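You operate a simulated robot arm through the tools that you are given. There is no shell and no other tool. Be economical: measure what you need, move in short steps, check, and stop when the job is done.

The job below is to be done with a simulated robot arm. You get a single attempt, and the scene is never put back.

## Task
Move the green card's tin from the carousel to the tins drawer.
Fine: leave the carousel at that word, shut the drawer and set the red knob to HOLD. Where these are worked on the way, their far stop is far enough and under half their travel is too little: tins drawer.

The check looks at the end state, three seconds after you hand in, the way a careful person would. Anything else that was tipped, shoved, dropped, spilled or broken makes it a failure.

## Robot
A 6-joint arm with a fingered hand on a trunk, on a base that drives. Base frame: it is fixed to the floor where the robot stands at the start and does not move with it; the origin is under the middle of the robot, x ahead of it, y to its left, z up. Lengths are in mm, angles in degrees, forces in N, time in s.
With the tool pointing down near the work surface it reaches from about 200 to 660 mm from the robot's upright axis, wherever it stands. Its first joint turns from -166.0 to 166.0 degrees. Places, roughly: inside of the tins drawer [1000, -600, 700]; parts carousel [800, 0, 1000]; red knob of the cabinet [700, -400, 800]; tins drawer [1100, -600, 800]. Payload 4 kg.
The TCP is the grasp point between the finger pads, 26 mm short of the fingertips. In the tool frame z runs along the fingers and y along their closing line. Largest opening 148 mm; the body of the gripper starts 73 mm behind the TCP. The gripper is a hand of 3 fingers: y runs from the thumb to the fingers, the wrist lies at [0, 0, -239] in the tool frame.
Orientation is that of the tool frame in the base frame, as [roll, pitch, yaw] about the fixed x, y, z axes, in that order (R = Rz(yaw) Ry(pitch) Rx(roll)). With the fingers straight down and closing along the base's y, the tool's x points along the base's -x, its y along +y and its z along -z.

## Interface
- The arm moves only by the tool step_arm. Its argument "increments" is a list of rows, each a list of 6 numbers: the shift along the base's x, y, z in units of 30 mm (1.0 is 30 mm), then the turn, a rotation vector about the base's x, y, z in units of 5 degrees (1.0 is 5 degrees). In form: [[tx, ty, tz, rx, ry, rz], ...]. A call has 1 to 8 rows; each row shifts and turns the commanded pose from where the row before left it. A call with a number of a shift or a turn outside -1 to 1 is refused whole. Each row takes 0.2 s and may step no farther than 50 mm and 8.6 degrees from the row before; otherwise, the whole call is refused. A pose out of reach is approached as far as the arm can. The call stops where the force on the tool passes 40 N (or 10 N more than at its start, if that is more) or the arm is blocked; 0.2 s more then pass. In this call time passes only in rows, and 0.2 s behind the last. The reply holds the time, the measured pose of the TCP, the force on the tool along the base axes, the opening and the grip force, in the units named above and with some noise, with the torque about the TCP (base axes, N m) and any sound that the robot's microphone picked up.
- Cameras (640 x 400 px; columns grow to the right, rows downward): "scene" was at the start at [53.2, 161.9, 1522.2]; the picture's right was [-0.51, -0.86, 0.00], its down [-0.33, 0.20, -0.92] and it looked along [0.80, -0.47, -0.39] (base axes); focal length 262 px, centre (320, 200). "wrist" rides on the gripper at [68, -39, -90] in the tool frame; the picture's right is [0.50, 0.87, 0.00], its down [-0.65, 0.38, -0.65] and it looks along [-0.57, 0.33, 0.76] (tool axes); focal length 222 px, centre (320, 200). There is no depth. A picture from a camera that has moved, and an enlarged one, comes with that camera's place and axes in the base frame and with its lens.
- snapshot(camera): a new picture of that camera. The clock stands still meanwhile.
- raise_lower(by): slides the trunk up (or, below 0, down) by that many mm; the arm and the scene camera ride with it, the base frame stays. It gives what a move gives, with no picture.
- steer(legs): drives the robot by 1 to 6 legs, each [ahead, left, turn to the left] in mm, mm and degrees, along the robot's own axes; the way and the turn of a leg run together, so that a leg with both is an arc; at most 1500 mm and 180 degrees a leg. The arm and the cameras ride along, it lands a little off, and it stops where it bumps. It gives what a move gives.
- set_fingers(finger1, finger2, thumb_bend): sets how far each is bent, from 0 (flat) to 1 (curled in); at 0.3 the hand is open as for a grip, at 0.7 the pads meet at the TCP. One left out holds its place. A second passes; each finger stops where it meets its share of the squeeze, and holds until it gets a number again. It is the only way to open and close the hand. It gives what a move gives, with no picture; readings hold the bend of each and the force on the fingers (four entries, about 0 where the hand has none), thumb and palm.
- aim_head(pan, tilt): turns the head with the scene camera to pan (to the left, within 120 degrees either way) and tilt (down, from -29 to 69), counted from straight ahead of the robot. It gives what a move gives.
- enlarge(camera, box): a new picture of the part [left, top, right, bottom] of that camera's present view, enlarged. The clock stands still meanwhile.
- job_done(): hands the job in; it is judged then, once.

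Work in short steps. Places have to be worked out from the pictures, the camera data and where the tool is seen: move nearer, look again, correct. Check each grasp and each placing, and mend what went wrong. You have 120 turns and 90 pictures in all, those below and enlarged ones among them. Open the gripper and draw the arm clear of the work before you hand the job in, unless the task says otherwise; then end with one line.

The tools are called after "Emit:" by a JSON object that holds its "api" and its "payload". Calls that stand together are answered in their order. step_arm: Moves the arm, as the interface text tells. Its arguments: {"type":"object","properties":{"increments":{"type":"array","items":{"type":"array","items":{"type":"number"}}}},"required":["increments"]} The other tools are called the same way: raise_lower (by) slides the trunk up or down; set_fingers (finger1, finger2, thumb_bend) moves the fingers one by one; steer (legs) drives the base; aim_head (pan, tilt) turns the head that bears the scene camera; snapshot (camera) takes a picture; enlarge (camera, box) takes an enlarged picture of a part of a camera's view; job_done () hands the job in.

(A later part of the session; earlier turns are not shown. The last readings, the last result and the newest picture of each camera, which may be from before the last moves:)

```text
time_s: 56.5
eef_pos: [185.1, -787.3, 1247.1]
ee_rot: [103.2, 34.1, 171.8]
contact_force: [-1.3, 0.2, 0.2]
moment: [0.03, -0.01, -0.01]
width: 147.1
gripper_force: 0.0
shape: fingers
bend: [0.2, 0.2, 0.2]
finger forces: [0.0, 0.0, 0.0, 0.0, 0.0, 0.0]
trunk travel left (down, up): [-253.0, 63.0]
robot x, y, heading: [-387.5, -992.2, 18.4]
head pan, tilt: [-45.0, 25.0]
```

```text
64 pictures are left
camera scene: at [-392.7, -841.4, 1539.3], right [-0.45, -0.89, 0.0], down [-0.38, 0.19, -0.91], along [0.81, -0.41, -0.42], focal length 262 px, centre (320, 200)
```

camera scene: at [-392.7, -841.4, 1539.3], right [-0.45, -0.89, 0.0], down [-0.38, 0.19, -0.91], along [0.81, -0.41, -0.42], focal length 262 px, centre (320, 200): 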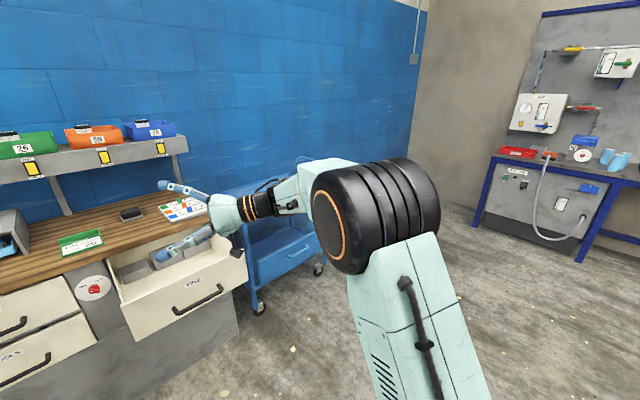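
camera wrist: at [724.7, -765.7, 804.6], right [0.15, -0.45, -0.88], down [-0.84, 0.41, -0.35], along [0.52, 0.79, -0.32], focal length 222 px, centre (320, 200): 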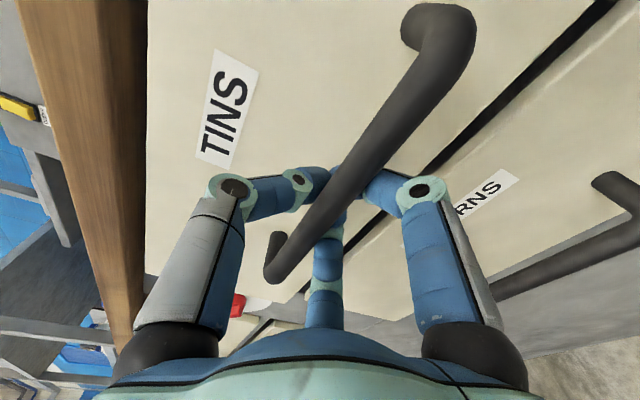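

No reach complaints now. I continue over the top: raise the hand above the forearm line, then yaw it right to line up with the forearm.

Emit:
{"api": "step_arm", "payload": {"increments": [[0, 0, 0.65, 0.958, -0.286, 0], [0, 0, 0.65, 0.958, -0.286, 0], [0, 0, 0.65, 0.958, -0.286, 0], [0, 0, 0.65, 0.958, -0.286, 0], [0, 0, 0.65, 0.958, -0.286, 0], [0, 0, 0.65, 0.958, -0.286, 0], [0, 0, 0.65, 0.958, -0.286, 0]]}}

Emit:
{"api": "step_arm", "payload": {"increments": [[0.6, -0.2, 0, 0, 0, -1], [0.6, -0.25, 0, 0, 0, -1], [0.55, -0.3, 0, 0, 0, -1], [0.5, -0.35, 0, 0, 0, -1], [0.5, -0.4, 0, 0, 0, -1], [0.45, -0.45, 0, 0, 0, -1], [0.4, -0.5, 0, 0, 0, -1]]}}

Emit:
{"api": "step_arm", "payload": {"increments": [[0.35, -0.5, 0, 0, 0, -1], [0.3, -0.55, 0, 0, 0, -1], [0.25, -0.6, 0, 0, 0, -1], [0.2, -0.6, 0, 0, 0, -1], [0.1, -0.6, 0, 0, 0, -1], [0.1, -0.6, 0, 0, 0, -1]]}}

Emit:
{"api": "snapshot", "payload": {"camera": "scene"}}

```text
time_s: 58.1
eef_pos: [184.9, -786.6, 1384.7]
ee_rot: [61.2, 32.0, 148.2]
contact_force: [-0.8, -0.5, 0.1]
moment: [0.0, -0.01, 0.0]
width: 147.0
gripper_force: 0.0
shape: fingers
bend: [0.2, 0.2, 0.2]
finger forces: [0.1, 0.1, 0.1, 0.0, 0.0, 0.0]
trunk travel left (down, up): [-253.0, 63.0]
robot x, y, heading: [-380.5, -991.3, 18.1]
head pan, tilt: [-45.0, 25.0]
```

```text
time_s: 59.7
eef_pos: [292.3, -861.2, 1384.4]
ee_rot: [61.4, 32.0, 113.3]
contact_force: [0.3, -0.6, 1.3]
moment: [0.01, -0.01, 0.0]
width: 146.9
gripper_force: 0.1
shape: fingers
bend: [0.2, 0.2, 0.2]
finger forces: [0.1, 0.0, 0.0, 0.0, 0.1, 0.0]
trunk travel left (down, up): [-253.0, 63.0]
robot x, y, heading: [-383.5, -990.1, 18.5]
head pan, tilt: [-45.0, 25.0]
```

```text
time_s: 61.1
eef_pos: [330.7, -964.7, 1383.5]
ee_rot: [61.4, 32.0, 83.2]
contact_force: [-0.1, 0.0, -0.9]
moment: [0.0, -0.03, 0.03]
width: 146.8
gripper_force: 0.2
shape: fingers
bend: [0.2, 0.2, 0.2]
finger forces: [0.1, 0.0, 0.0, 0.0, 0.0, 0.0]
trunk travel left (down, up): [-253.0, 63.0]
robot x, y, heading: [-379.9, -991.3, 18.4]
head pan, tilt: [-45.0, 25.0]
```

```text
63 pictures are left
camera scene: at [-392.7, -841.5, 1539.3], right [-0.45, -0.89, 0.0], down [-0.38, 0.19, -0.91], along [0.81, -0.41, -0.42], focal length 262 px, centre (320, 200)
```

scene: 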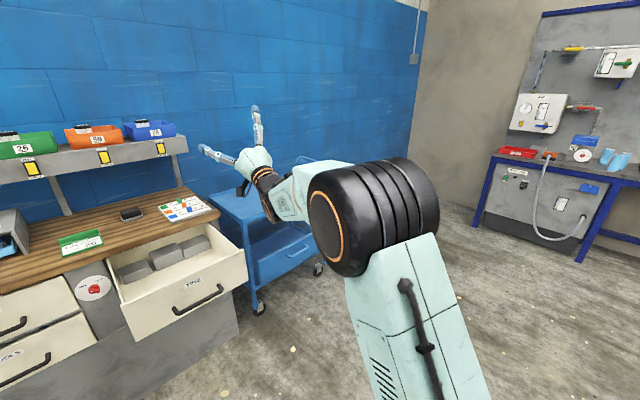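

All reached. I now undo the accumulated hand roll, then pitch the hand down through the forearm line.

Emit:
{"api": "step_arm", "payload": {"increments": [[0, 0, 0, -0.902, -0.148, -0.406], [0, 0, 0, -0.902, -0.148, -0.406], [0, 0, 0, -0.902, -0.148, -0.406], [0, 0, 0, -0.902, -0.148, -0.406], [0, 0, 0, -0.902, -0.148, -0.406], [0, 0, 0, -0.902, -0.148, -0.406]]}}

Emit:
{"api": "step_arm", "payload": {"increments": [[0, 0, 0, -0.902, -0.148, -0.406], [0, 0, 0, -0.902, -0.148, -0.406], [0, 0, 0, -0.902, -0.148, -0.406], [0, 0, 0, -0.902, -0.148, -0.406], [0, 0, 0, -0.902, -0.148, -0.406]]}}

Emit:
{"api": "step_arm", "payload": {"increments": [[0.04, 0, -0.68, -0.156, 0.988, 0], [0.04, 0, -0.68, -0.156, 0.988, 0], [0.04, 0, -0.68, -0.156, 0.988, 0], [0.04, 0, -0.68, -0.156, 0.988, 0], [0.04, 0, -0.68, -0.156, 0.988, 0], [0.04, 0, -0.68, -0.156, 0.988, 0], [0.04, 0, -0.68, -0.156, 0.988, 0], [0.04, 0, -0.68, -0.156, 0.988, 0]]}}

Emit:
{"api": "step_arm", "payload": {"increments": [[-0.3, -0.04, -0.6, -0.156, 0.988, 0], [-0.3, -0.04, -0.6, -0.156, 0.988, 0], [-0.3, -0.05, -0.6, -0.156, 0.988, 0], [-0.4, -0.06, -0.55, -0.156, 0.988, 0], [-0.4, -0.06, -0.55, -0.156, 0.988, 0], [-0.4, -0.06, -0.5, -0.156, 0.988, 0], [-0.5, -0.08, -0.5, -0.156, 0.988, 0], [-0.5, -0.08, -0.5, -0.156, 0.988, 0]]}}

Emit:
{"api": "snapshot", "payload": {"camera": "scene"}}

```text
time_s: 62.5
eef_pos: [329.8, -965.1, 1385.1]
ee_rot: [43.0, 56.3, 57.7]
contact_force: [-0.4, 0.0, -0.1]
moment: [0.02, 0.01, -0.03]
width: 146.9
gripper_force: 0.0
shape: fingers
bend: [0.2, 0.2, 0.2]
finger forces: [0.1, 0.0, 0.0, 0.0, 0.0, 0.0]
trunk travel left (down, up): [-253.0, 63.0]
robot x, y, heading: [-381.5, -990.2, 18.4]
head pan, tilt: [-45.0, 25.0]
```

```text
time_s: 63.7
eef_pos: [331.3, -964.5, 1384.6]
ee_rot: [-1.2, 66.1, 8.1]
contact_force: [0.3, 0.0, 0.1]
moment: [0.01, -0.01, 0.0]
width: 146.8
gripper_force: 0.1
shape: fingers
bend: [0.2, 0.2, 0.2]
finger forces: [0.1, 0.1, 0.0, 0.1, 0.0, 0.0]
trunk travel left (down, up): [-253.0, 63.0]
robot x, y, heading: [-381.6, -984.4, 18.4]
head pan, tilt: [-45.0, 25.0]
```

```text
time_s: 65.5
eef_pos: [342.1, -963.9, 1222.0]
ee_rot: [-179.4, 73.9, -170.0]
contact_force: [-0.6, -0.5, 0.0]
moment: [-0.04, -0.01, -0.01]
width: 146.8
gripper_force: 0.0
shape: fingers
bend: [0.2, 0.2, 0.2]
finger forces: [0.1, 0.0, 0.0, 0.0, 0.1, 0.0]
trunk travel left (down, up): [-253.0, 63.0]
robot x, y, heading: [-380.7, -990.2, 18.5]
head pan, tilt: [-45.0, 25.0]
```

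```text
time_s: 67.3
eef_pos: [248.4, -979.4, 1088.3]
ee_rot: [179.9, 33.9, -170.7]
contact_force: [-1.0, 0.6, 0.1]
moment: [-0.05, 0.0, -0.03]
width: 147.0
gripper_force: 0.0
shape: fingers
bend: [0.2, 0.2, 0.2]
finger forces: [0.0, 0.0, 0.1, 0.0, 0.0, 0.0]
trunk travel left (down, up): [-253.0, 63.0]
robot x, y, heading: [-383.8, -992.6, 18.5]
head pan, tilt: [-45.0, 25.0]
```

```text
62 pictures are left
camera scene: at [-392.7, -841.5, 1539.3], right [-0.45, -0.89, 0.0], down [-0.38, 0.19, -0.91], along [0.81, -0.41, -0.42], focal length 262 px, centre (320, 200)
```

scene: 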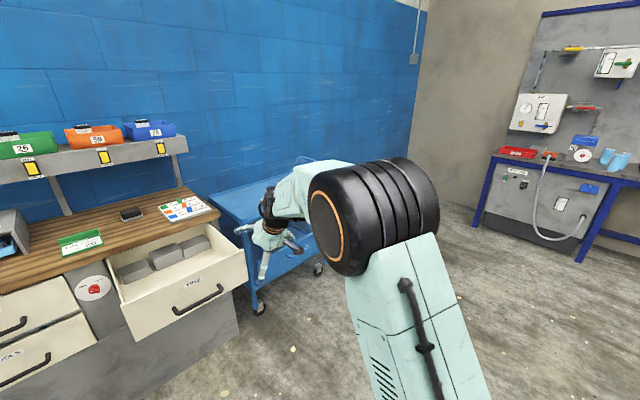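

It unwound cleanly. I finish pointing the hand down and restore the neutral yaw.

Emit:
{"api": "step_arm", "payload": {"increments": [[-0.6, -0.1, -0.2, -0.156, 0.988, 0], [-0.6, -0.1, -0.2, -0.156, 0.988, 0], [-0.6, -0.1, -0.2, -0.156, 0.988, 0], [-0.6, -0.1, -0.1, -0.156, 0.988, 0], [-0.6, -0.1, 0.3, -0.156, 0.988, 0], [-0.6, -0.1, 0.5, -0.156, 0.988, 0], [-0.6, -0.1, 1, -0.12, 0.76, 0], [-0.3, 0, 1, 0, 0, 1]]}}

Emit:
{"api": "step_arm", "payload": {"increments": [[0, 0.5, 1, 0, 0, 0.8], [0, 0.5, 1, 0, 0, 0], [0, 0.5, 1, 0, 0, 0]]}}

```text
time_s: 69.1
eef_pos: [71.5, -1069.3, 1102.1]
ee_rot: [171.6, 5.1, -166.0]
contact_force: [-0.2, 0.6, 1.1]
moment: [0.01, 0.01, 0.0]
width: 146.6
gripper_force: 0.1
shape: fingers
bend: [0.2, 0.2, 0.2]
finger forces: [0.1, 0.0, 0.0, 0.0, 0.1, 0.0]
out of reach, approached as far as the arm can: row 1, 2, 3, 4, 5, 6, 7, 8
trunk travel left (down, up): [-253.0, 63.0]
robot x, y, heading: [-382.6, -990.3, 18.4]
head pan, tilt: [-45.0, 25.0]
```

```text
time_s: 69.9
eef_pos: [64.1, -1033.2, 1182.5]
ee_rot: [170.6, 5.9, -162.1]
contact_force: [-0.4, 0.6, -0.3]
moment: [-0.02, 0.05, 0.0]
width: 147.1
gripper_force: 0.0
shape: fingers
bend: [0.2, 0.2, 0.2]
finger forces: [0.0, 0.0, 0.0, 0.0, 0.0, 0.1]
out of reach, approached as far as the arm can: row 1, 2
trunk travel left (down, up): [-253.0, 63.0]
robot x, y, heading: [-385.8, -990.0, 18.5]
head pan, tilt: [-45.0, 25.0]
```

Still limited in the last part. I look at the arm again.

Emit:
{"api": "snapshot", "payload": {"camera": "scene"}}

```text
61 pictures are left
camera scene: at [-393.2, -841.1, 1539.3], right [-0.45, -0.89, 0.0], down [-0.38, 0.19, -0.91], along [0.81, -0.41, -0.42], focal length 262 px, centre (320, 200)
```

scene: 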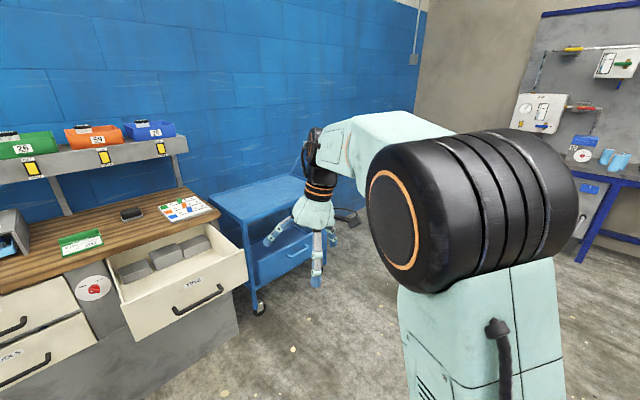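

I zoom onto the forearm to see which side faces the camera.

Emit:
{"api": "enlarge", "payload": {"camera": "scene", "box": [260, 90, 420, 190]}}

```text
4.00 times, centred on (340, 140) of scene
camera zoom: at [-393.2, -841.1, 1539.3], right [-0.45, -0.89, 0.0], down [-0.38, 0.19, -0.91], along [0.81, -0.41, -0.42], focal length 1047 px, centre (240, 440)
```

zoom: 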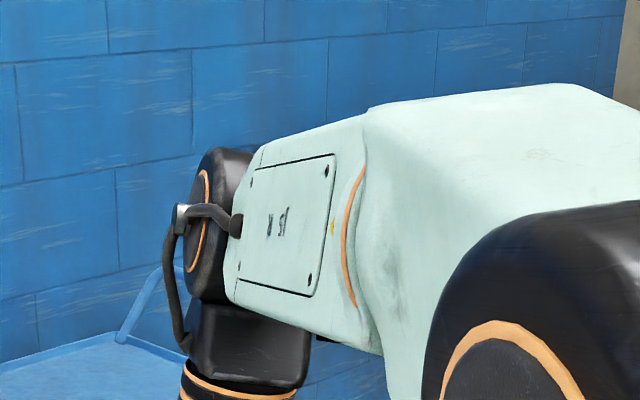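

It is still the flipped side. I go back up over the forearm line and inspect the wrist there.

Emit:
{"api": "step_arm", "payload": {"increments": [[0.6, 0.3, 0, 0.156, -0.988, 0], [0.6, 0.3, 0, 0.156, -0.988, 0], [0.6, 0.3, 0, 0.156, -0.988, 0], [0.6, 0.3, 0, 0.156, -0.988, 0], [0.6, 0.1, 0, 0.156, -0.988, 0], [0.6, 0.1, 0, 0.156, -0.988, 0], [0.5, 0.1, 0, 0.156, -0.988, 0], [0.5, 0.1, 0, 0.156, -0.988, 0]]}}

Emit:
{"api": "enlarge", "payload": {"camera": "scene", "box": [200, 90, 440, 240]}}

```text
time_s: 71.7
eef_pos: [203.0, -985.8, 1182.8]
ee_rot: [179.0, 45.3, -158.7]
contact_force: [-0.1, 1.1, -0.3]
moment: [0.02, 0.02, -0.04]
width: 146.8
gripper_force: 0.1
shape: fingers
bend: [0.2, 0.2, 0.2]
finger forces: [0.0, 0.1, 0.1, 0.1, 0.0, 0.0]
trunk travel left (down, up): [-253.0, 63.0]
robot x, y, heading: [-380.4, -991.4, 18.5]
head pan, tilt: [-45.0, 25.0]
```

```text
2.67 times, centred on (320, 165) of scene
camera zoom: at [-392.6, -841.5, 1539.3], right [-0.45, -0.89, 0.0], down [-0.38, 0.19, -0.91], along [0.81, -0.41, -0.42], focal length 698 px, centre (320, 293)
```

zoom: 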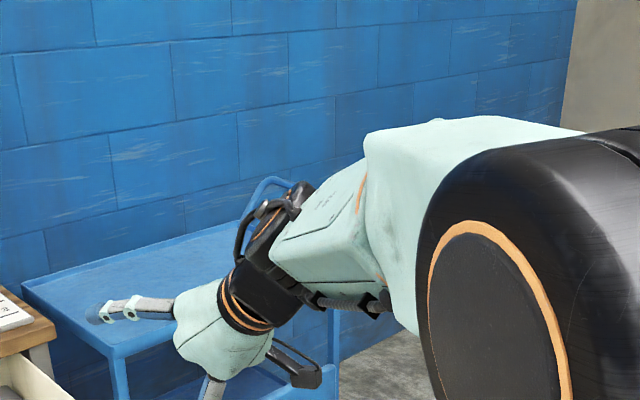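

The forearm azimuth is most likely the wrist's azimuth about the robot axis (≈ −8°), so my earlier pass was off to its left. I go up on the left side again, then yaw to line up exactly with −8°.

Emit:
{"api": "step_arm", "payload": {"increments": [[0.25, 0.1, 0.55, 0.386, -0.923, 0], [0.25, 0.1, 0.55, 0.386, -0.923, 0], [0.2, 0.1, 0.6, 0.386, -0.923, 0], [0.2, 0.05, 0.6, 0.386, -0.923, 0], [0.15, 0.05, 0.65, 0.386, -0.923, 0], [0.15, 0.05, 0.65, 0.386, -0.923, 0], [0.1, 0.05, 0.65, 0.386, -0.923, 0]]}}

Emit:
{"api": "step_arm", "payload": {"increments": [[0.1, 0.05, 0.7, 0.386, -0.923, 0], [0.1, 0.05, 0.7, 0.386, -0.923, 0], [0, 0, 0.7, 0.386, -0.923, 0], [0, 0, 0.7, 0.386, -0.923, 0], [0, 0, 0.65, 0.386, -0.923, 0], [0, 0, 0.65, 0.386, -0.923, 0], [-0.1, 0, 0.65, 0.386, -0.923, 0]]}}

Emit:
{"api": "step_arm", "payload": {"increments": [[0.2, -0.6, 0, 0, 0, -1], [0.15, -0.62, 0, 0, 0, -1], [0.1, -0.62, 0, 0, 0, -1], [0.05, -0.62, 0, 0, 0, -1], [0, -0.62, 0, 0, 0, -1], [-0.02, -0.62, 0, 0, 0, -1]]}}

Emit:
{"api": "enlarge", "payload": {"camera": "scene", "box": [200, 90, 440, 240]}}

```text
time_s: 73.3
eef_pos: [240.8, -970.5, 1310.3]
ee_rot: [174.7, 80.2, -162.7]
contact_force: [0.6, 0.3, -0.2]
moment: [-0.01, 0.05, -0.01]
width: 146.9
gripper_force: 0.0
shape: fingers
bend: [0.2, 0.2, 0.2]
finger forces: [0.0, 0.0, 0.1, 0.0, 0.1, 0.0]
trunk travel left (down, up): [-253.0, 63.0]
robot x, y, heading: [-382.9, -992.3, 18.3]
head pan, tilt: [-45.0, 25.0]
```

```text
time_s: 74.9
eef_pos: [244.9, -966.3, 1452.5]
ee_rot: [1.7, 64.7, 24.6]
contact_force: [-0.8, 0.0, -0.4]
moment: [0.03, -0.01, 0.01]
width: 146.8
gripper_force: 0.1
shape: fingers
bend: [0.2, 0.2, 0.2]
finger forces: [0.0, 0.0, 0.0, 0.0, 0.0, 0.1]
trunk travel left (down, up): [-253.0, 63.0]
robot x, y, heading: [-387.9, -989.3, 18.6]
head pan, tilt: [-45.0, 25.0]
```

```text
time_s: 76.3
eef_pos: [260.1, -1080.2, 1452.5]
ee_rot: [1.6, 64.8, -5.3]
contact_force: [-0.3, -0.4, 0.3]
moment: [0.01, -0.01, 0.01]
width: 146.7
gripper_force: 0.1
shape: fingers
bend: [0.2, 0.2, 0.2]
finger forces: [0.1, 0.0, 0.1, 0.0, 0.0, 0.1]
trunk travel left (down, up): [-253.0, 63.0]
robot x, y, heading: [-382.8, -988.3, 18.2]
head pan, tilt: [-45.0, 25.0]
```

```text
2.67 times, centred on (320, 165) of scene
camera zoom: at [-392.7, -841.5, 1539.3], right [-0.45, -0.89, 0.0], down [-0.38, 0.19, -0.91], along [0.81, -0.41, -0.42], focal length 698 px, centre (320, 293)
```

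zoom: 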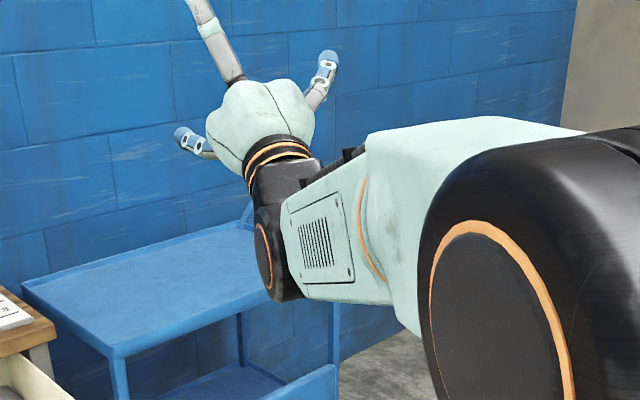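

Now the vent side faces left and the hand is straight above the forearm: joint 4 is unwound. I pitch straight down in that plane.

Emit:
{"api": "step_arm", "payload": {"increments": [[0, -0.17, 0, 0, 0, -0.28], [0.06, 0, -0.68, 0.139, 0.99, 0], [0.06, 0, -0.68, 0.139, 0.99, 0], [0.06, 0, -0.68, 0.139, 0.99, 0], [0.06, 0, -0.68, 0.139, 0.99, 0], [0.06, 0, -0.68, 0.139, 0.99, 0], [0.06, 0, -0.68, 0.139, 0.99, 0], [0, 0, -0.68, 0.139, 0.99, 0]]}}

Emit:
{"api": "step_arm", "payload": {"increments": [[0, 0, -0.68, 0.139, 0.99, 0], [-0.25, 0.04, -0.65, 0.139, 0.99, 0], [-0.3, 0.04, -0.62, 0.139, 0.99, 0], [-0.35, 0.05, -0.6, 0.139, 0.99, 0], [-0.4, 0.05, -0.56, 0.139, 0.99, 0], [-0.4, 0.06, -0.55, 0.139, 0.99, 0], [-0.45, 0.06, -0.5, 0.139, 0.99, 0], [-0.5, 0.07, -0.5, 0.139, 0.99, 0]]}}

Emit:
{"api": "enlarge", "payload": {"camera": "scene", "box": [200, 90, 440, 240]}}

```text
time_s: 78.1
eef_pos: [269.7, -1084.3, 1310.0]
ee_rot: [176.8, 80.2, 168.3]
contact_force: [-0.6, 0.1, -0.4]
moment: [0.0, 0.02, -0.01]
width: 147.1
gripper_force: 0.0
shape: fingers
bend: [0.2, 0.2, 0.2]
finger forces: [0.0, 0.0, 0.1, 0.0, 0.1, 0.0]
trunk travel left (down, up): [-253.0, 63.0]
robot x, y, heading: [-379.2, -989.0, 18.6]
head pan, tilt: [-45.0, 25.0]
```

```text
time_s: 79.9
eef_pos: [193.0, -1072.2, 1177.3]
ee_rot: [180.0, 40.1, 171.3]
contact_force: [-0.4, 0.0, 0.1]
moment: [0.01, 0.0, 0.02]
width: 146.4
gripper_force: 0.0
shape: fingers
bend: [0.2, 0.2, 0.2]
finger forces: [0.1, 0.0, 0.0, 0.0, 0.0, 0.0]
out of reach, approached as far as the arm can: row 3, 4
trunk travel left (down, up): [-253.0, 63.0]
robot x, y, heading: [-380.5, -991.5, 18.2]
head pan, tilt: [-45.0, 25.0]
```

```text
2.67 times, centred on (320, 165) of scene
camera zoom: at [-392.8, -841.5, 1539.3], right [-0.45, -0.89, 0.0], down [-0.38, 0.19, -0.91], along [0.81, -0.41, -0.42], focal length 698 px, centre (320, 293)
```

zoom: 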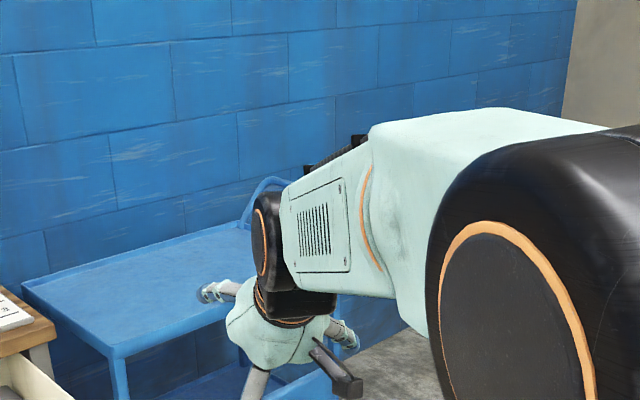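

The wrist is back in its original branch. I finish levelling and restore the yaw to heading-neutral (−162°).

Emit:
{"api": "step_arm", "payload": {"increments": [[-0.5, 0.07, 0, 0.139, 0.99, 0], [-0.5, 0.07, 0, 0.139, 0.99, 0], [-0.5, 0.07, 0, 0.139, 0.99, 0], [-0.5, 0.07, 0, 0.139, 0.99, 0], [-0.5, 0.07, 0, 0.139, 0.99, 0], [-0.5, 0.07, 0, 0.139, 0.99, 0], [-0.5, 0.07, 0, 0.139, 0.99, 0], [-0.5, 0.07, 0, 0.139, 0.99, 0]]}}

Emit:
{"api": "step_arm", "payload": {"increments": [[0.2, 0.5, 0, 0, 0, 1], [0.2, 0.5, 0, 0, 0, 1], [0.2, 0.5, 0, 0, 0, 1], [0.2, 0.5, 0, 0, 0, 1], [0.2, 0.5, 0, 0, 0, 1], [0, 0, 0, 0, 0, 0.4]]}}

```text
time_s: 81.7
eef_pos: [73.1, -1055.7, 1176.6]
ee_rot: [-179.6, 0.2, 171.3]
contact_force: [0.2, -0.9, 0.0]
moment: [0.04, -0.04, -0.01]
width: 146.9
gripper_force: 0.0
shape: fingers
bend: [0.2, 0.2, 0.2]
finger forces: [0.0, 0.1, 0.0, 0.0, 0.0, 0.0]
trunk travel left (down, up): [-253.0, 63.0]
robot x, y, heading: [-381.3, -991.4, 18.6]
head pan, tilt: [-45.0, 25.0]
```

```text
time_s: 83.1
eef_pos: [103.6, -980.5, 1177.3]
ee_rot: [-179.6, 0.2, -161.6]
contact_force: [-0.5, 0.2, -0.9]
moment: [-0.02, 0.02, 0.02]
width: 146.8
gripper_force: 0.1
shape: fingers
bend: [0.2, 0.2, 0.2]
finger forces: [0.0, 0.0, 0.0, 0.0, 0.1, 0.1]
trunk travel left (down, up): [-253.0, 63.0]
robot x, y, heading: [-384.2, -989.3, 18.3]
head pan, tilt: [-45.0, 25.0]
```

The hand is properly down again. I drive left in front of the carousel and forward, keeping a margin to the cabinet.

Emit:
{"api": "steer", "payload": {"legs": [[0, 555, 0], [740, 0, 0]]}}

Emit:
{"api": "aim_head", "payload": {"pan": -15, "tilt": 35}}

Emit:
{"api": "snapshot", "payload": {"camera": "scene"}}

Emit:
{"api": "snapshot", "payload": {"camera": "wrist"}}

```text
time_s: 92.1
eef_pos: [627.7, -215.4, 1177.6]
ee_rot: [-179.6, 0.2, -161.3]
contact_force: [0.3, 0.0, 0.6]
moment: [0.0, 0.05, 0.02]
width: 147.1
gripper_force: 0.0
shape: fingers
bend: [0.2, 0.2, 0.2]
finger forces: [0.1, 0.1, 0.0, 0.0, 0.1, 0.1]
trunk travel left (down, up): [-253.0, 63.0]
robot x, y, heading: [141.3, -227.8, 18.8]
head pan, tilt: [-45.0, 25.0]
```

```text
time_s: 93.0
eef_pos: [629.1, -215.5, 1177.6]
ee_rot: [-179.5, 0.2, -161.4]
contact_force: [-0.1, -0.4, -0.2]
moment: [0.05, 0.04, -0.03]
width: 146.6
gripper_force: 0.0
shape: fingers
bend: [0.2, 0.2, 0.2]
finger forces: [0.0, 0.1, 0.0, 0.1, 0.0, 0.0]
trunk travel left (down, up): [-253.0, 63.0]
robot x, y, heading: [140.2, -231.1, 18.8]
head pan, tilt: [-15.0, 35.0]
```

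```text
56 pictures are left
camera scene: at [136.4, -33.2, 1523.6], right [0.06, -1.0, 0.0], down [-0.57, -0.04, -0.82], along [0.82, 0.05, -0.57], focal length 262 px, centre (320, 200)
```

scene: 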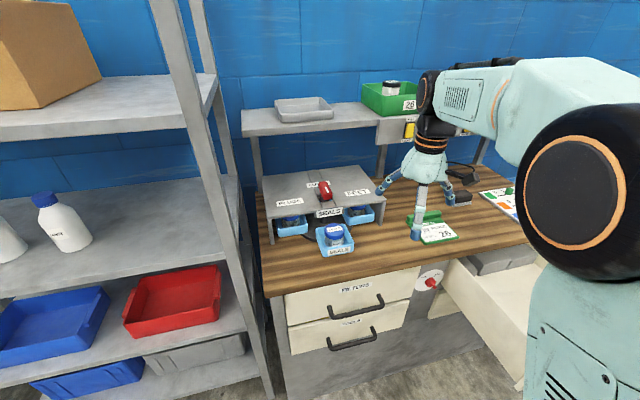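

```text
55 pictures are left
camera wrist: at [577.6, -273.0, 1267.5], right [-0.75, 0.66, -0.01], down [0.5, 0.57, 0.65], along [0.44, 0.49, -0.76], focal length 222 px, centre (320, 200)
```

wrist: 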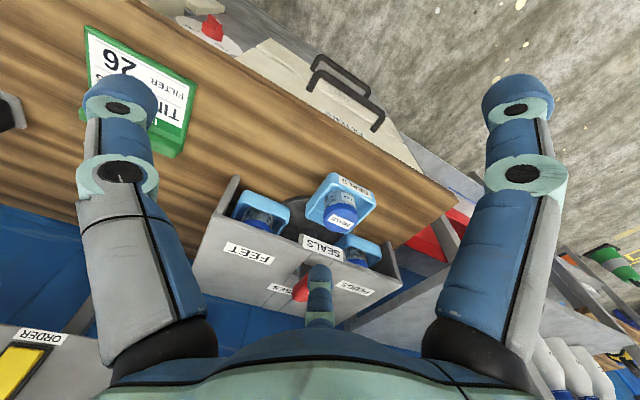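

I zoom on the carousel from here to see the handle and the tins under the roof.

Emit:
{"api": "enlarge", "payload": {"camera": "scene", "box": [250, 150, 410, 270]}}

Emit:
{"api": "enlarge", "payload": {"camera": "wrist", "box": [190, 160, 410, 320]}}

```text
3.33 times, centred on (330, 210) of scene
camera zoom: at [136.4, -33.2, 1523.6], right [0.06, -1.0, 0.0], down [-0.57, -0.04, -0.82], along [0.82, 0.05, -0.57], focal length 872 px, centre (287, 167)
```

zoom: 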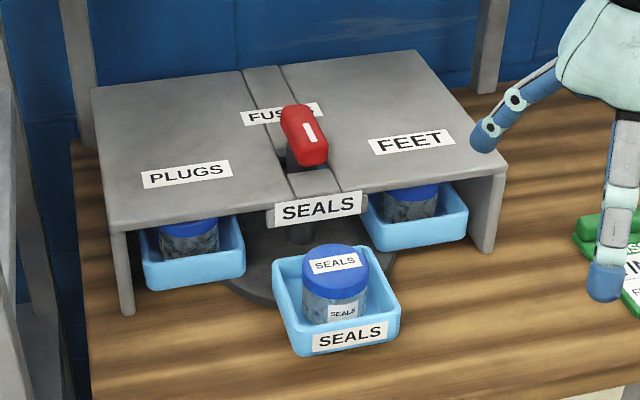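

```text
2.50 times, centred on (300, 240) of wrist
camera zoom: at [577.6, -273.0, 1267.5], right [-0.75, 0.66, -0.01], down [0.5, 0.57, 0.65], along [0.44, 0.49, -0.76], focal length 555 px, centre (370, 100)
```

zoom: 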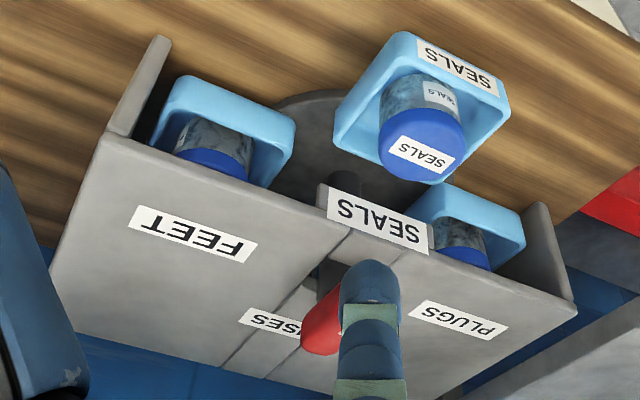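

The pointer's white mark faces SEALS (front); the roof is at z≈1038, handle centre ≈ (835, −6, 1070). I drive 120 mm closer to bring it into reach, then go above the handle.

Emit:
{"api": "steer", "payload": {"legs": [[120, 0, 0]]}}

Emit:
{"api": "step_arm", "payload": {"increments": [[0.4, 0.8, 0, 0, 0, 0], [0.4, 0.8, 0, 0, 0, 0], [0.4, 0.8, 0, 0, 0, 0], [0.4, 0.8, 0, 0, 0, 0], [0.4, 0.8, 0, 0, 0, 0], [0.4, 0.8, 0, 0, 0, 0], [0.4, 0.8, 0, 0, 0, 0]]}}

Emit:
{"api": "snapshot", "payload": {"camera": "wrist"}}

Emit:
{"api": "snapshot", "payload": {"camera": "scene"}}

```text
time_s: 94.3
eef_pos: [741.7, -178.2, 1176.9]
ee_rot: [-179.5, 0.2, -161.5]
contact_force: [0.1, 0.2, 0.6]
moment: [-0.02, 0.02, -0.01]
width: 146.7
gripper_force: 0.1
shape: fingers
bend: [0.2, 0.2, 0.2]
finger forces: [0.0, 0.0, 0.0, 0.1, 0.0, 0.0]
trunk travel left (down, up): [-253.0, 63.0]
robot x, y, heading: [253.8, -193.5, 18.6]
head pan, tilt: [-15.0, 35.0]
```

```text
time_s: 95.9
eef_pos: [823.7, -10.2, 1176.8]
ee_rot: [-179.6, 0.2, -161.4]
contact_force: [-0.1, 0.2, -1.3]
moment: [-0.02, 0.01, -0.01]
width: 146.7
gripper_force: 0.0
shape: fingers
bend: [0.2, 0.2, 0.2]
finger forces: [0.0, 0.1, 0.0, 0.1, 0.0, 0.0]
trunk travel left (down, up): [-253.0, 63.0]
robot x, y, heading: [258.6, -189.8, 18.7]
head pan, tilt: [-15.0, 35.0]
```

```text
52 pictures are left
camera wrist: at [774.6, -66.8, 1266.8], right [-0.75, 0.66, -0.01], down [0.5, 0.57, 0.65], along [0.44, 0.49, -0.76], focal length 222 px, centre (320, 200)
```

wrist: 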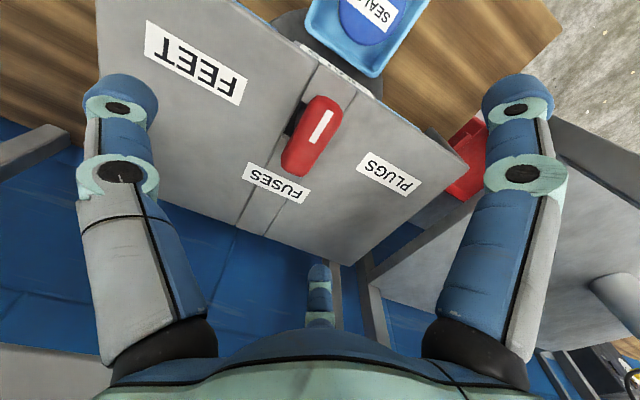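

```text
51 pictures are left
camera scene: at [250.1, 5.6, 1523.5], right [0.06, -1.0, 0.0], down [-0.57, -0.04, -0.82], along [0.82, 0.05, -0.57], focal length 262 px, centre (320, 200)
```

scene: 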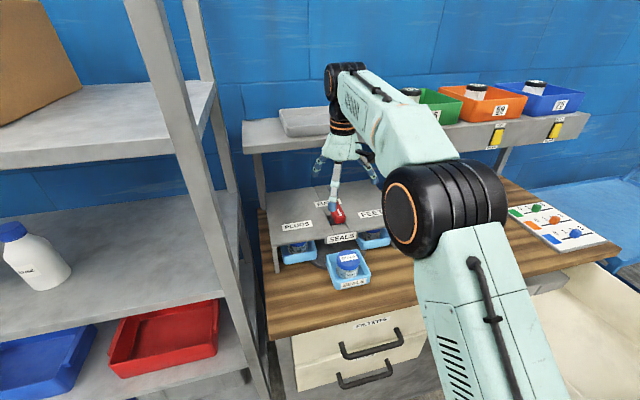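

The handle centre works out at (840, −5). I centre and descend to just above the roof.

Emit:
{"api": "step_arm", "payload": {"increments": [[0.27, 0.08, -0.8, 0, 0, 0], [0.27, 0.08, -0.8, 0, 0, 0], [0, 0, -0.8, 0, 0, 0], [0, 0, -0.8, 0, 0, 0]]}}

Emit:
{"api": "snapshot", "payload": {"camera": "wrist"}}

Emit:
{"api": "enlarge", "payload": {"camera": "scene", "box": [260, 130, 420, 250]}}

```text
time_s: 96.9
eef_pos: [841.0, -4.7, 1080.2]
ee_rot: [-179.7, 0.1, -161.3]
contact_force: [-0.2, -0.1, 0.5]
moment: [0.0, -0.01, 0.0]
width: 146.9
gripper_force: 0.1
shape: fingers
bend: [0.2, 0.2, 0.2]
finger forces: [0.0, 0.1, 0.0, 0.0, 0.0, 0.0]
trunk travel left (down, up): [-253.0, 63.0]
robot x, y, heading: [253.7, -191.4, 18.5]
head pan, tilt: [-15.0, 35.0]
```

```text
50 pictures are left
camera wrist: at [790.9, -62.3, 1171.0], right [-0.75, 0.66, -0.01], down [0.5, 0.57, 0.65], along [0.44, 0.49, -0.76], focal length 222 px, centre (320, 200)
```

wrist: 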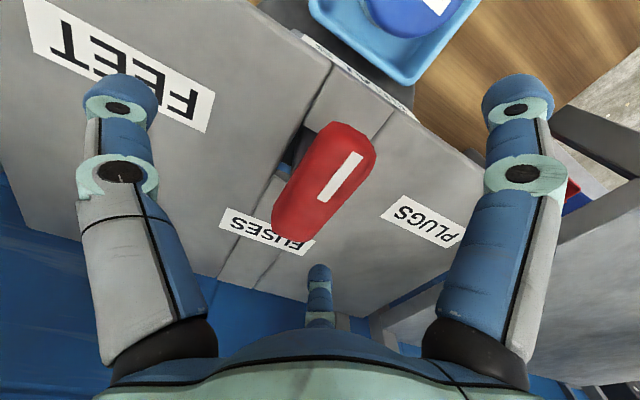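

```text
3.33 times, centred on (340, 190) of scene
camera zoom: at [249.6, 5.0, 1523.6], right [0.06, -1.0, 0.0], down [-0.57, -0.04, -0.82], along [0.82, 0.05, -0.57], focal length 872 px, centre (253, 233)
```

zoom: 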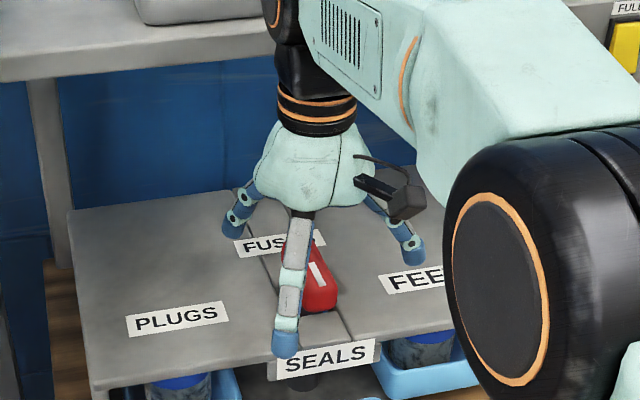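

The bar is centred between the fingers. I lower 6 mm and close on it.

Emit:
{"api": "step_arm", "payload": {"increments": [[0, 0, -0.2, 0, 0, 0]]}}

Emit:
{"api": "set_fingers", "payload": {"finger1": 0.7, "finger2": 0.7, "thumb_bend": 0.7}}

Emit:
{"api": "snapshot", "payload": {"camera": "wrist"}}

```text
time_s: 97.3
eef_pos: [840.8, -5.6, 1074.9]
ee_rot: [-179.6, 0.1, -161.4]
contact_force: [-0.1, 0.6, 0.2]
moment: [0.01, -0.01, 0.03]
width: 146.9
gripper_force: 0.2
shape: fingers
bend: [0.2, 0.2, 0.2]
finger forces: [0.0, 0.1, 0.0, 0.1, 0.0, 0.0]
trunk travel left (down, up): [-253.0, 63.0]
robot x, y, heading: [254.2, -190.7, 18.4]
head pan, tilt: [-15.0, 35.0]
```

```text
time_s: 98.3
eef_pos: [841.9, -2.9, 1074.8]
ee_rot: [-179.7, 0.2, -161.4]
contact_force: [-3.7, 8.3, -4.4]
moment: [0.09, 0.06, -0.01]
width: 32.5
gripper_force: 15.0
shape: fingers
bend: [0.59, 0.59, 0.63]
finger forces: [9.9, 9.7, 0.0, 0.1, 10.5, 0.0]
trunk travel left (down, up): [-253.0, 63.0]
robot x, y, heading: [251.7, -186.7, 18.4]
head pan, tilt: [-15.0, 35.0]
```

```text
48 pictures are left
camera wrist: at [790.3, -61.0, 1165.2], right [-0.75, 0.66, -0.01], down [0.5, 0.57, 0.65], along [0.44, 0.49, -0.76], focal length 222 px, centre (320, 200)
```

wrist: 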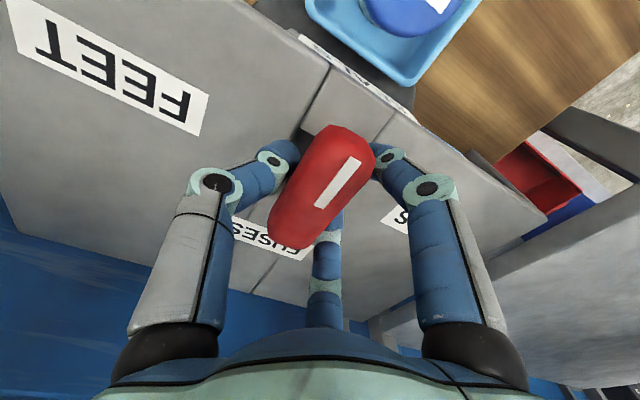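

Firm grip on the bar. I turn it clockwise (towards the PLUGS word) by 40° and look.

Emit:
{"api": "step_arm", "payload": {"increments": [[0, 0, 0, 0, 0, -1], [0, 0, 0, 0, 0, -1], [0, 0, 0, 0, 0, -1], [0, 0, 0, 0, 0, -1], [0, 0, 0, 0, 0, -1], [0, 0, 0, 0, 0, -1], [0, 0, 0, 0, 0, -1], [0, 0, 0, 0, 0, -1]]}}

Emit:
{"api": "enlarge", "payload": {"camera": "scene", "box": [250, 160, 426, 292]}}

```text
time_s: 100.1
eef_pos: [842.8, -2.5, 1073.4]
ee_rot: [-179.4, 0.1, 158.5]
contact_force: [4.3, 18.3, -5.3]
moment: [0.35, -0.08, 0.11]
width: 31.2
gripper_force: 15.9
shape: fingers
bend: [0.58, 0.59, 0.65]
finger forces: [11.3, 14.3, 0.0, 0.1, 7.0, 0.0]
trunk travel left (down, up): [-253.0, 63.0]
robot x, y, heading: [254.6, -188.1, 18.8]
head pan, tilt: [-15.0, 35.0]
```

```text
3.03 times, centred on (338, 226) of scene
camera zoom: at [250.5, 8.1, 1523.2], right [0.06, -1.0, 0.0], down [-0.57, -0.04, -0.82], along [0.82, 0.05, -0.57], focal length 793 px, centre (266, 121)
```

zoom: 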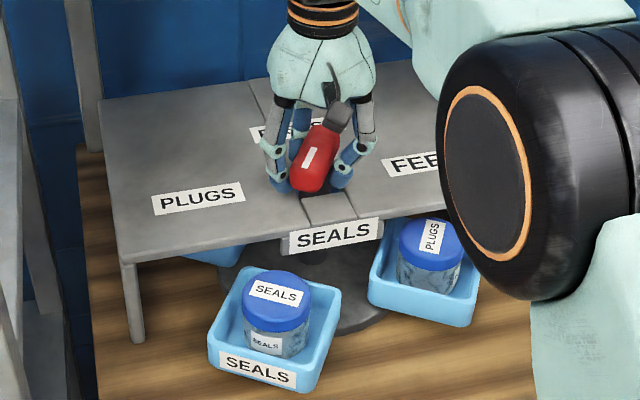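

The PLUGS tin is coming in from the right, so this direction is correct. I keep turning.

Emit:
{"api": "step_arm", "payload": {"increments": [[0, 0, 0, 0, 0, -1], [0, 0, 0, 0, 0, -1], [0, 0, 0, 0, 0, -1], [0, 0, 0, 0, 0, -1], [0, 0, 0, 0, 0, -1], [0, 0, 0, 0, 0, -1], [0, 0, 0, 0, 0, -1]]}}

Emit:
{"api": "step_arm", "payload": {"increments": [[0, 0, 0, 0, 0, -1], [0, 0, 0, 0, 0, -1], [0, 0, 0, 0, 0, -1]]}}

Emit:
{"api": "enlarge", "payload": {"camera": "scene", "box": [250, 160, 426, 292]}}

```text
time_s: 101.7
eef_pos: [842.8, -2.3, 1074.0]
ee_rot: [-179.5, 0.3, 123.5]
contact_force: [12.5, 24.7, -1.1]
moment: [0.38, -0.2, 0.15]
width: 32.6
gripper_force: 17.5
shape: fingers
bend: [0.56, 0.6, 0.66]
finger forces: [12.8, 16.5, 0.0, 0.0, 5.4, 0.0]
trunk travel left (down, up): [-253.0, 63.0]
robot x, y, heading: [258.6, -190.4, 18.5]
head pan, tilt: [-15.0, 35.0]
```

```text
time_s: 102.5
eef_pos: [843.8, -4.2, 1073.5]
ee_rot: [-179.5, 0.2, 108.5]
contact_force: [17.0, 20.5, -1.9]
moment: [0.42, -0.28, -0.03]
width: 33.8
gripper_force: 16.6
shape: fingers
bend: [0.56, 0.61, 0.67]
finger forces: [14.2, 14.0, 0.1, 0.0, 5.3, 0.0]
trunk travel left (down, up): [-253.0, 63.0]
robot x, y, heading: [257.9, -189.7, 18.6]
head pan, tilt: [-15.0, 35.0]
```

```text
3.03 times, centred on (338, 226) of scene
camera zoom: at [252.5, 8.1, 1523.1], right [0.06, -1.0, 0.0], down [-0.57, -0.04, -0.82], along [0.82, 0.05, -0.58], focal length 793 px, centre (266, 121)
```

zoom: 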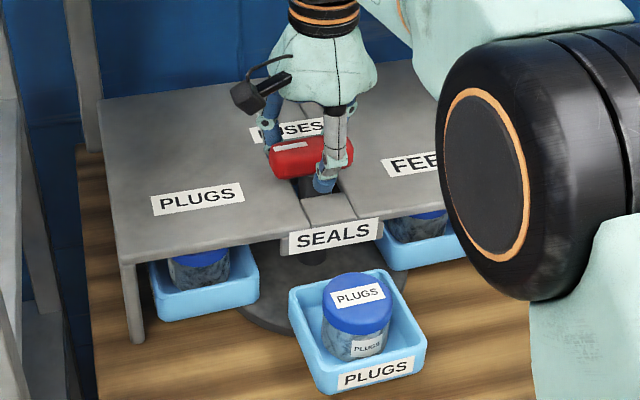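

PLUGS is at the front. I release the handle and rise, then check alignment.

Emit:
{"api": "set_fingers", "payload": {"finger1": 0.2, "finger2": 0.2, "thumb_bend": 0.2}}

Emit:
{"api": "step_arm", "payload": {"increments": [[0, 0, 1, 0, 0, 0], [0, 0, 1, 0, 0, 0], [0, 0, 1, 0, 0, 0], [-0.5, -0.16, 0.3, 0, 0, 1], [-0.5, -0.16, 0, 0, 0, 1], [-0.5, -0.16, 0, 0, 0, 1], [-0.5, -0.16, 0, 0, 0, 1], [-0.5, -0.16, 0, 0, 0, 1]]}}

Emit:
{"api": "snapshot", "payload": {"camera": "wrist"}}

Emit:
{"api": "enlarge", "payload": {"camera": "scene", "box": [250, 160, 426, 292]}}

```text
time_s: 103.5
eef_pos: [841.9, -5.6, 1075.1]
ee_rot: [-179.7, 0.1, 108.5]
contact_force: [0.7, -0.4, 1.1]
moment: [0.0, 0.0, 0.0]
width: 147.1
gripper_force: 0.1
shape: fingers
bend: [0.2, 0.2, 0.2]
finger forces: [0.0, 0.0, 0.1, 0.0, 0.0, 0.0]
trunk travel left (down, up): [-253.0, 63.0]
robot x, y, heading: [254.3, -192.3, 18.7]
head pan, tilt: [-15.0, 35.0]
```

```text
time_s: 105.3
eef_pos: [764.8, -29.9, 1173.9]
ee_rot: [-179.6, 0.1, 133.6]
contact_force: [-0.1, 0.9, 0.6]
moment: [0.01, -0.03, -0.01]
width: 146.7
gripper_force: 0.0
shape: fingers
bend: [0.2, 0.2, 0.2]
finger forces: [0.0, 0.1, 0.0, 0.1, 0.0, 0.0]
trunk travel left (down, up): [-253.0, 63.0]
robot x, y, heading: [254.8, -191.5, 18.7]
head pan, tilt: [-15.0, 35.0]
```

```text
45 pictures are left
camera wrist: at [692.3, -6.4, 1264.5], right [0.28, 0.96, -0.01], down [0.73, -0.21, 0.65], along [0.63, -0.19, -0.76], focal length 222 px, centre (320, 200)
```

wrist: 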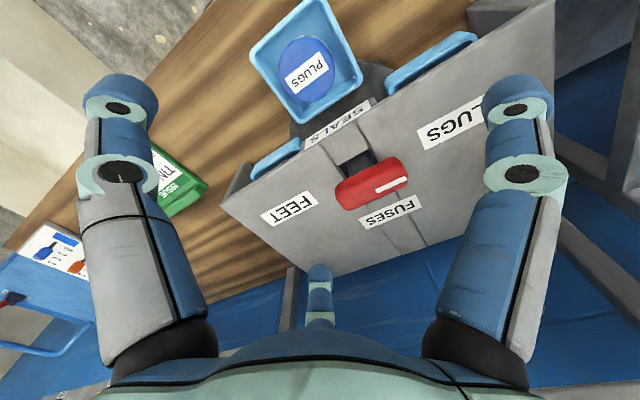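

```text
3.03 times, centred on (338, 226) of scene
camera zoom: at [248.7, 4.7, 1523.6], right [0.06, -1.0, 0.0], down [-0.57, -0.04, -0.82], along [0.82, 0.05, -0.57], focal length 793 px, centre (266, 121)
```

zoom: 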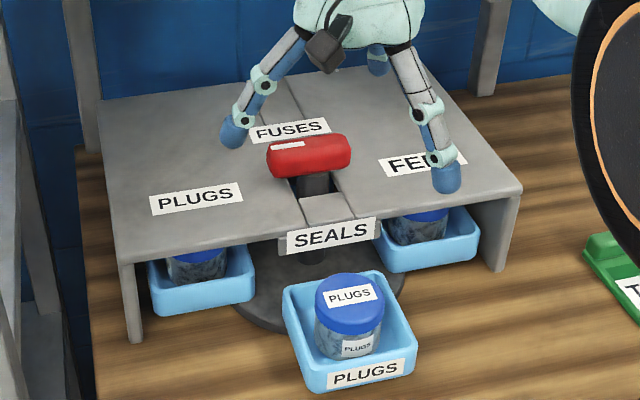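

PLUGS sits within ~1° of front centre. The lid is at ≈(729, −37, 1012), tray rim z≈967, roof edge about 65 mm behind the tin. I pre-shape the fingers, align with the thumb toward me and come down partway.

Emit:
{"api": "set_fingers", "payload": {"finger1": 0.4, "finger2": 0.4, "thumb_bend": 0.4}}

Emit:
{"api": "step_arm", "payload": {"increments": [[-0.4, -0.05, 0, 0, 0, -1], [-0.4, -0.05, 0, 0, 0, -1], [-0.3, -0.05, -0.5, 0, 0, -1], [-0.1, -0.05, -0.8, 0, 0, -1], [0, 0, -0.8, 0, 0, -1], [0, 0, -0.8, 0, 0, 0]]}}

Emit:
{"api": "snapshot", "payload": {"camera": "wrist"}}

Emit:
{"api": "enlarge", "payload": {"camera": "scene", "box": [250, 160, 426, 292]}}

```text
time_s: 106.3
eef_pos: [766.9, -29.5, 1173.6]
ee_rot: [-179.6, 0.2, 133.6]
contact_force: [0.1, -0.2, 0.7]
moment: [0.0, 0.0, -0.03]
width: 95.7
gripper_force: 0.0
shape: fingers
bend: [0.4, 0.4, 0.4]
finger forces: [0.0, 0.0, 0.0, 0.0, 0.1, 0.0]
trunk travel left (down, up): [-253.0, 63.0]
robot x, y, heading: [251.5, -190.9, 18.6]
head pan, tilt: [-15.0, 35.0]
```

```text
time_s: 107.7
eef_pos: [731.3, -34.8, 1085.7]
ee_rot: [-179.7, 0.3, 108.5]
contact_force: [0.8, -0.4, 0.3]
moment: [-0.01, -0.03, -0.01]
width: 95.6
gripper_force: 0.0
shape: fingers
bend: [0.4, 0.4, 0.4]
finger forces: [0.1, 0.0, 0.0, 0.0, 0.0, 0.1]
trunk travel left (down, up): [-253.0, 63.0]
robot x, y, heading: [254.6, -190.9, 18.4]
head pan, tilt: [-15.0, 35.0]
```

```text
43 pictures are left
camera wrist: at [674.5, 17.9, 1176.2], right [0.66, 0.75, -0.01], down [0.57, -0.5, 0.65], along [0.49, -0.44, -0.76], focal length 222 px, centre (320, 200)
```

wrist: 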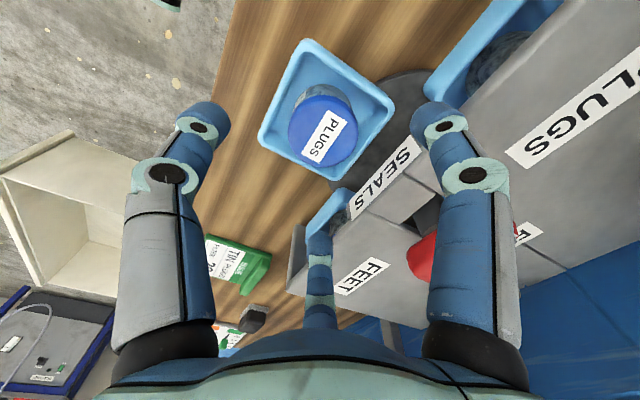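

```text
3.03 times, centred on (338, 226) of scene
camera zoom: at [249.6, 5.0, 1523.6], right [0.06, -1.0, 0.0], down [-0.57, -0.04, -0.82], along [0.82, 0.05, -0.57], focal length 793 px, centre (266, 121)
```

zoom: 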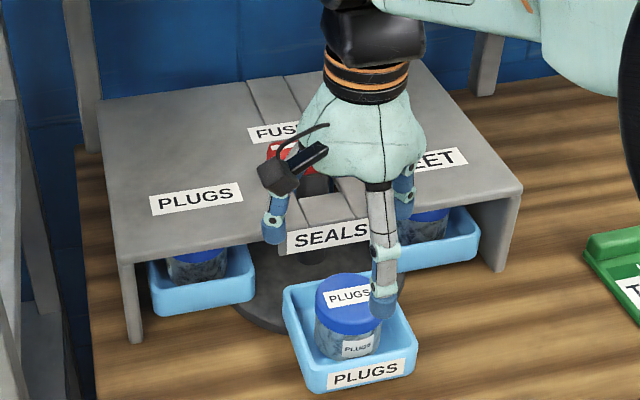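

The lid centre is at (728, −34), matching the TCP. I descend to grip height.

Emit:
{"api": "step_arm", "payload": {"increments": [[-0.08, 0, -0.9, 0, 0, 0], [0, 0, -0.9, 0, 0, 0], [0, 0, -0.8, 0, 0, 0], [0, 0, -0.3, 0, 0, 0]]}}

Emit:
{"api": "enlarge", "payload": {"camera": "scene", "box": [250, 160, 426, 292]}}

```text
time_s: 108.7
eef_pos: [729.9, -35.5, 1000.9]
ee_rot: [-179.7, 0.1, 108.6]
contact_force: [-0.7, -0.3, 4.2]
moment: [-0.15, -0.21, 0.02]
width: 95.7
gripper_force: 1.8
shape: fingers
bend: [0.4, 0.4, 0.4]
finger forces: [0.0, 4.1, 0.1, 0.0, 0.1, 0.0]
trunk travel left (down, up): [-253.0, 63.0]
robot x, y, heading: [258.0, -190.9, 18.9]
head pan, tilt: [-15.0, 35.0]
```

```text
3.03 times, centred on (338, 226) of scene
camera zoom: at [248.7, 4.8, 1523.7], right [0.06, -1.0, 0.0], down [-0.57, -0.04, -0.82], along [0.82, 0.05, -0.57], focal length 793 px, centre (266, 121)
```

zoom: 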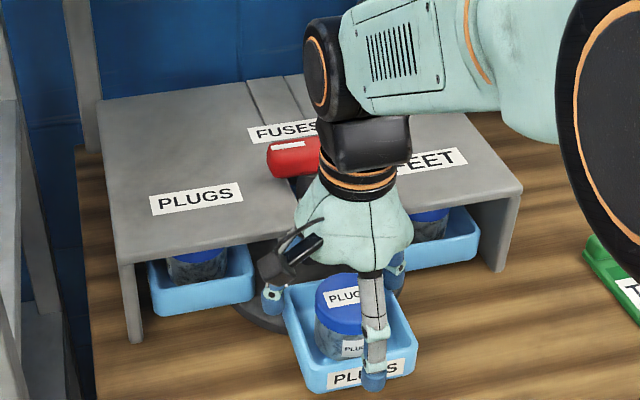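

Finger 2 touched something (tray rim). I raise 8 mm and check in the wrist view.

Emit:
{"api": "step_arm", "payload": {"increments": [[0, 0, 0.3, 0, 0, 0]]}}

Emit:
{"api": "snapshot", "payload": {"camera": "wrist"}}

```text
time_s: 109.1
eef_pos: [728.3, -35.3, 1008.9]
ee_rot: [-179.6, 0.2, 108.6]
contact_force: [0.1, -0.4, -0.1]
moment: [0.0, 0.01, -0.01]
width: 95.8
gripper_force: 0.0
shape: fingers
bend: [0.4, 0.4, 0.4]
finger forces: [0.0, 0.0, 0.0, 0.0, 0.1, 0.0]
trunk travel left (down, up): [-253.0, 63.0]
robot x, y, heading: [254.7, -191.1, 18.7]
head pan, tilt: [-15.0, 35.0]
```

```text
40 pictures are left
camera wrist: at [670.9, 17.8, 1099.5], right [0.66, 0.75, -0.01], down [0.57, -0.5, 0.65], along [0.49, -0.44, -0.76], focal length 222 px, centre (320, 200)
```

wrist: 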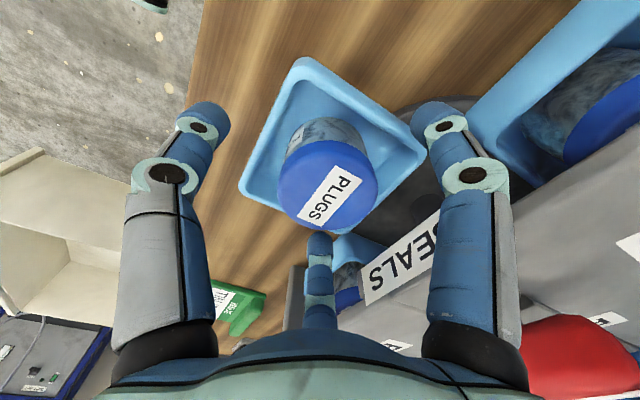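

The lid centre appears ~9 mm to the left of the TCP (≈725, −27). I shift, then close gently.

Emit:
{"api": "step_arm", "payload": {"increments": [[-0.1, 0.28, -0.1, 0, 0, 0]]}}

Emit:
{"api": "set_fingers", "payload": {"finger1": 0.62, "finger2": 0.62, "thumb_bend": 0.62}}

Emit:
{"api": "snapshot", "payload": {"camera": "wrist"}}

```text
time_s: 109.5
eef_pos: [725.4, -27.4, 1006.5]
ee_rot: [-179.6, 0.1, 108.7]
contact_force: [-0.3, -0.9, 0.2]
moment: [-0.01, 0.0, -0.01]
width: 95.5
gripper_force: 0.0
shape: fingers
bend: [0.4, 0.4, 0.4]
finger forces: [0.1, 0.0, 0.0, 0.0, 0.1, 0.0]
trunk travel left (down, up): [-253.0, 63.0]
robot x, y, heading: [255.3, -190.7, 18.3]
head pan, tilt: [-15.0, 35.0]
```

```text
time_s: 110.5
eef_pos: [725.6, -27.1, 1006.7]
ee_rot: [-179.6, 0.1, 108.7]
contact_force: [-0.8, 0.1, 2.8]
moment: [0.09, 0.06, 0.02]
width: 45.5
gripper_force: 10.7
shape: fingers
bend: [0.54, 0.54, 0.57]
finger forces: [8.4, 6.2, 0.1, 0.0, 7.7, 0.0]
trunk travel left (down, up): [-253.0, 63.0]
robot x, y, heading: [257.6, -186.9, 18.7]
head pan, tilt: [-15.0, 35.0]
```

```text
39 pictures are left
camera wrist: at [667.8, 26.2, 1096.5], right [0.66, 0.75, -0.01], down [0.57, -0.5, 0.65], along [0.49, -0.44, -0.76], focal length 222 px, centre (320, 200)
```

wrist: 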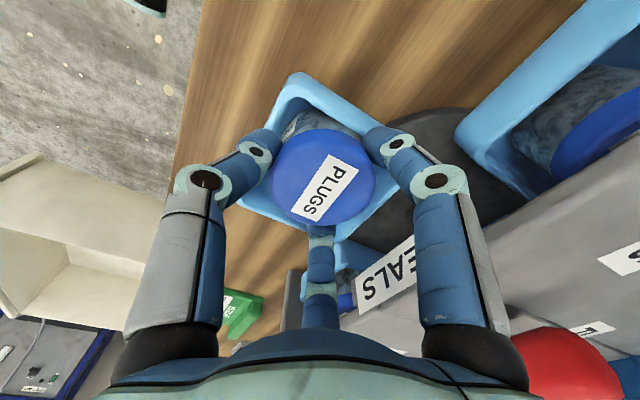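

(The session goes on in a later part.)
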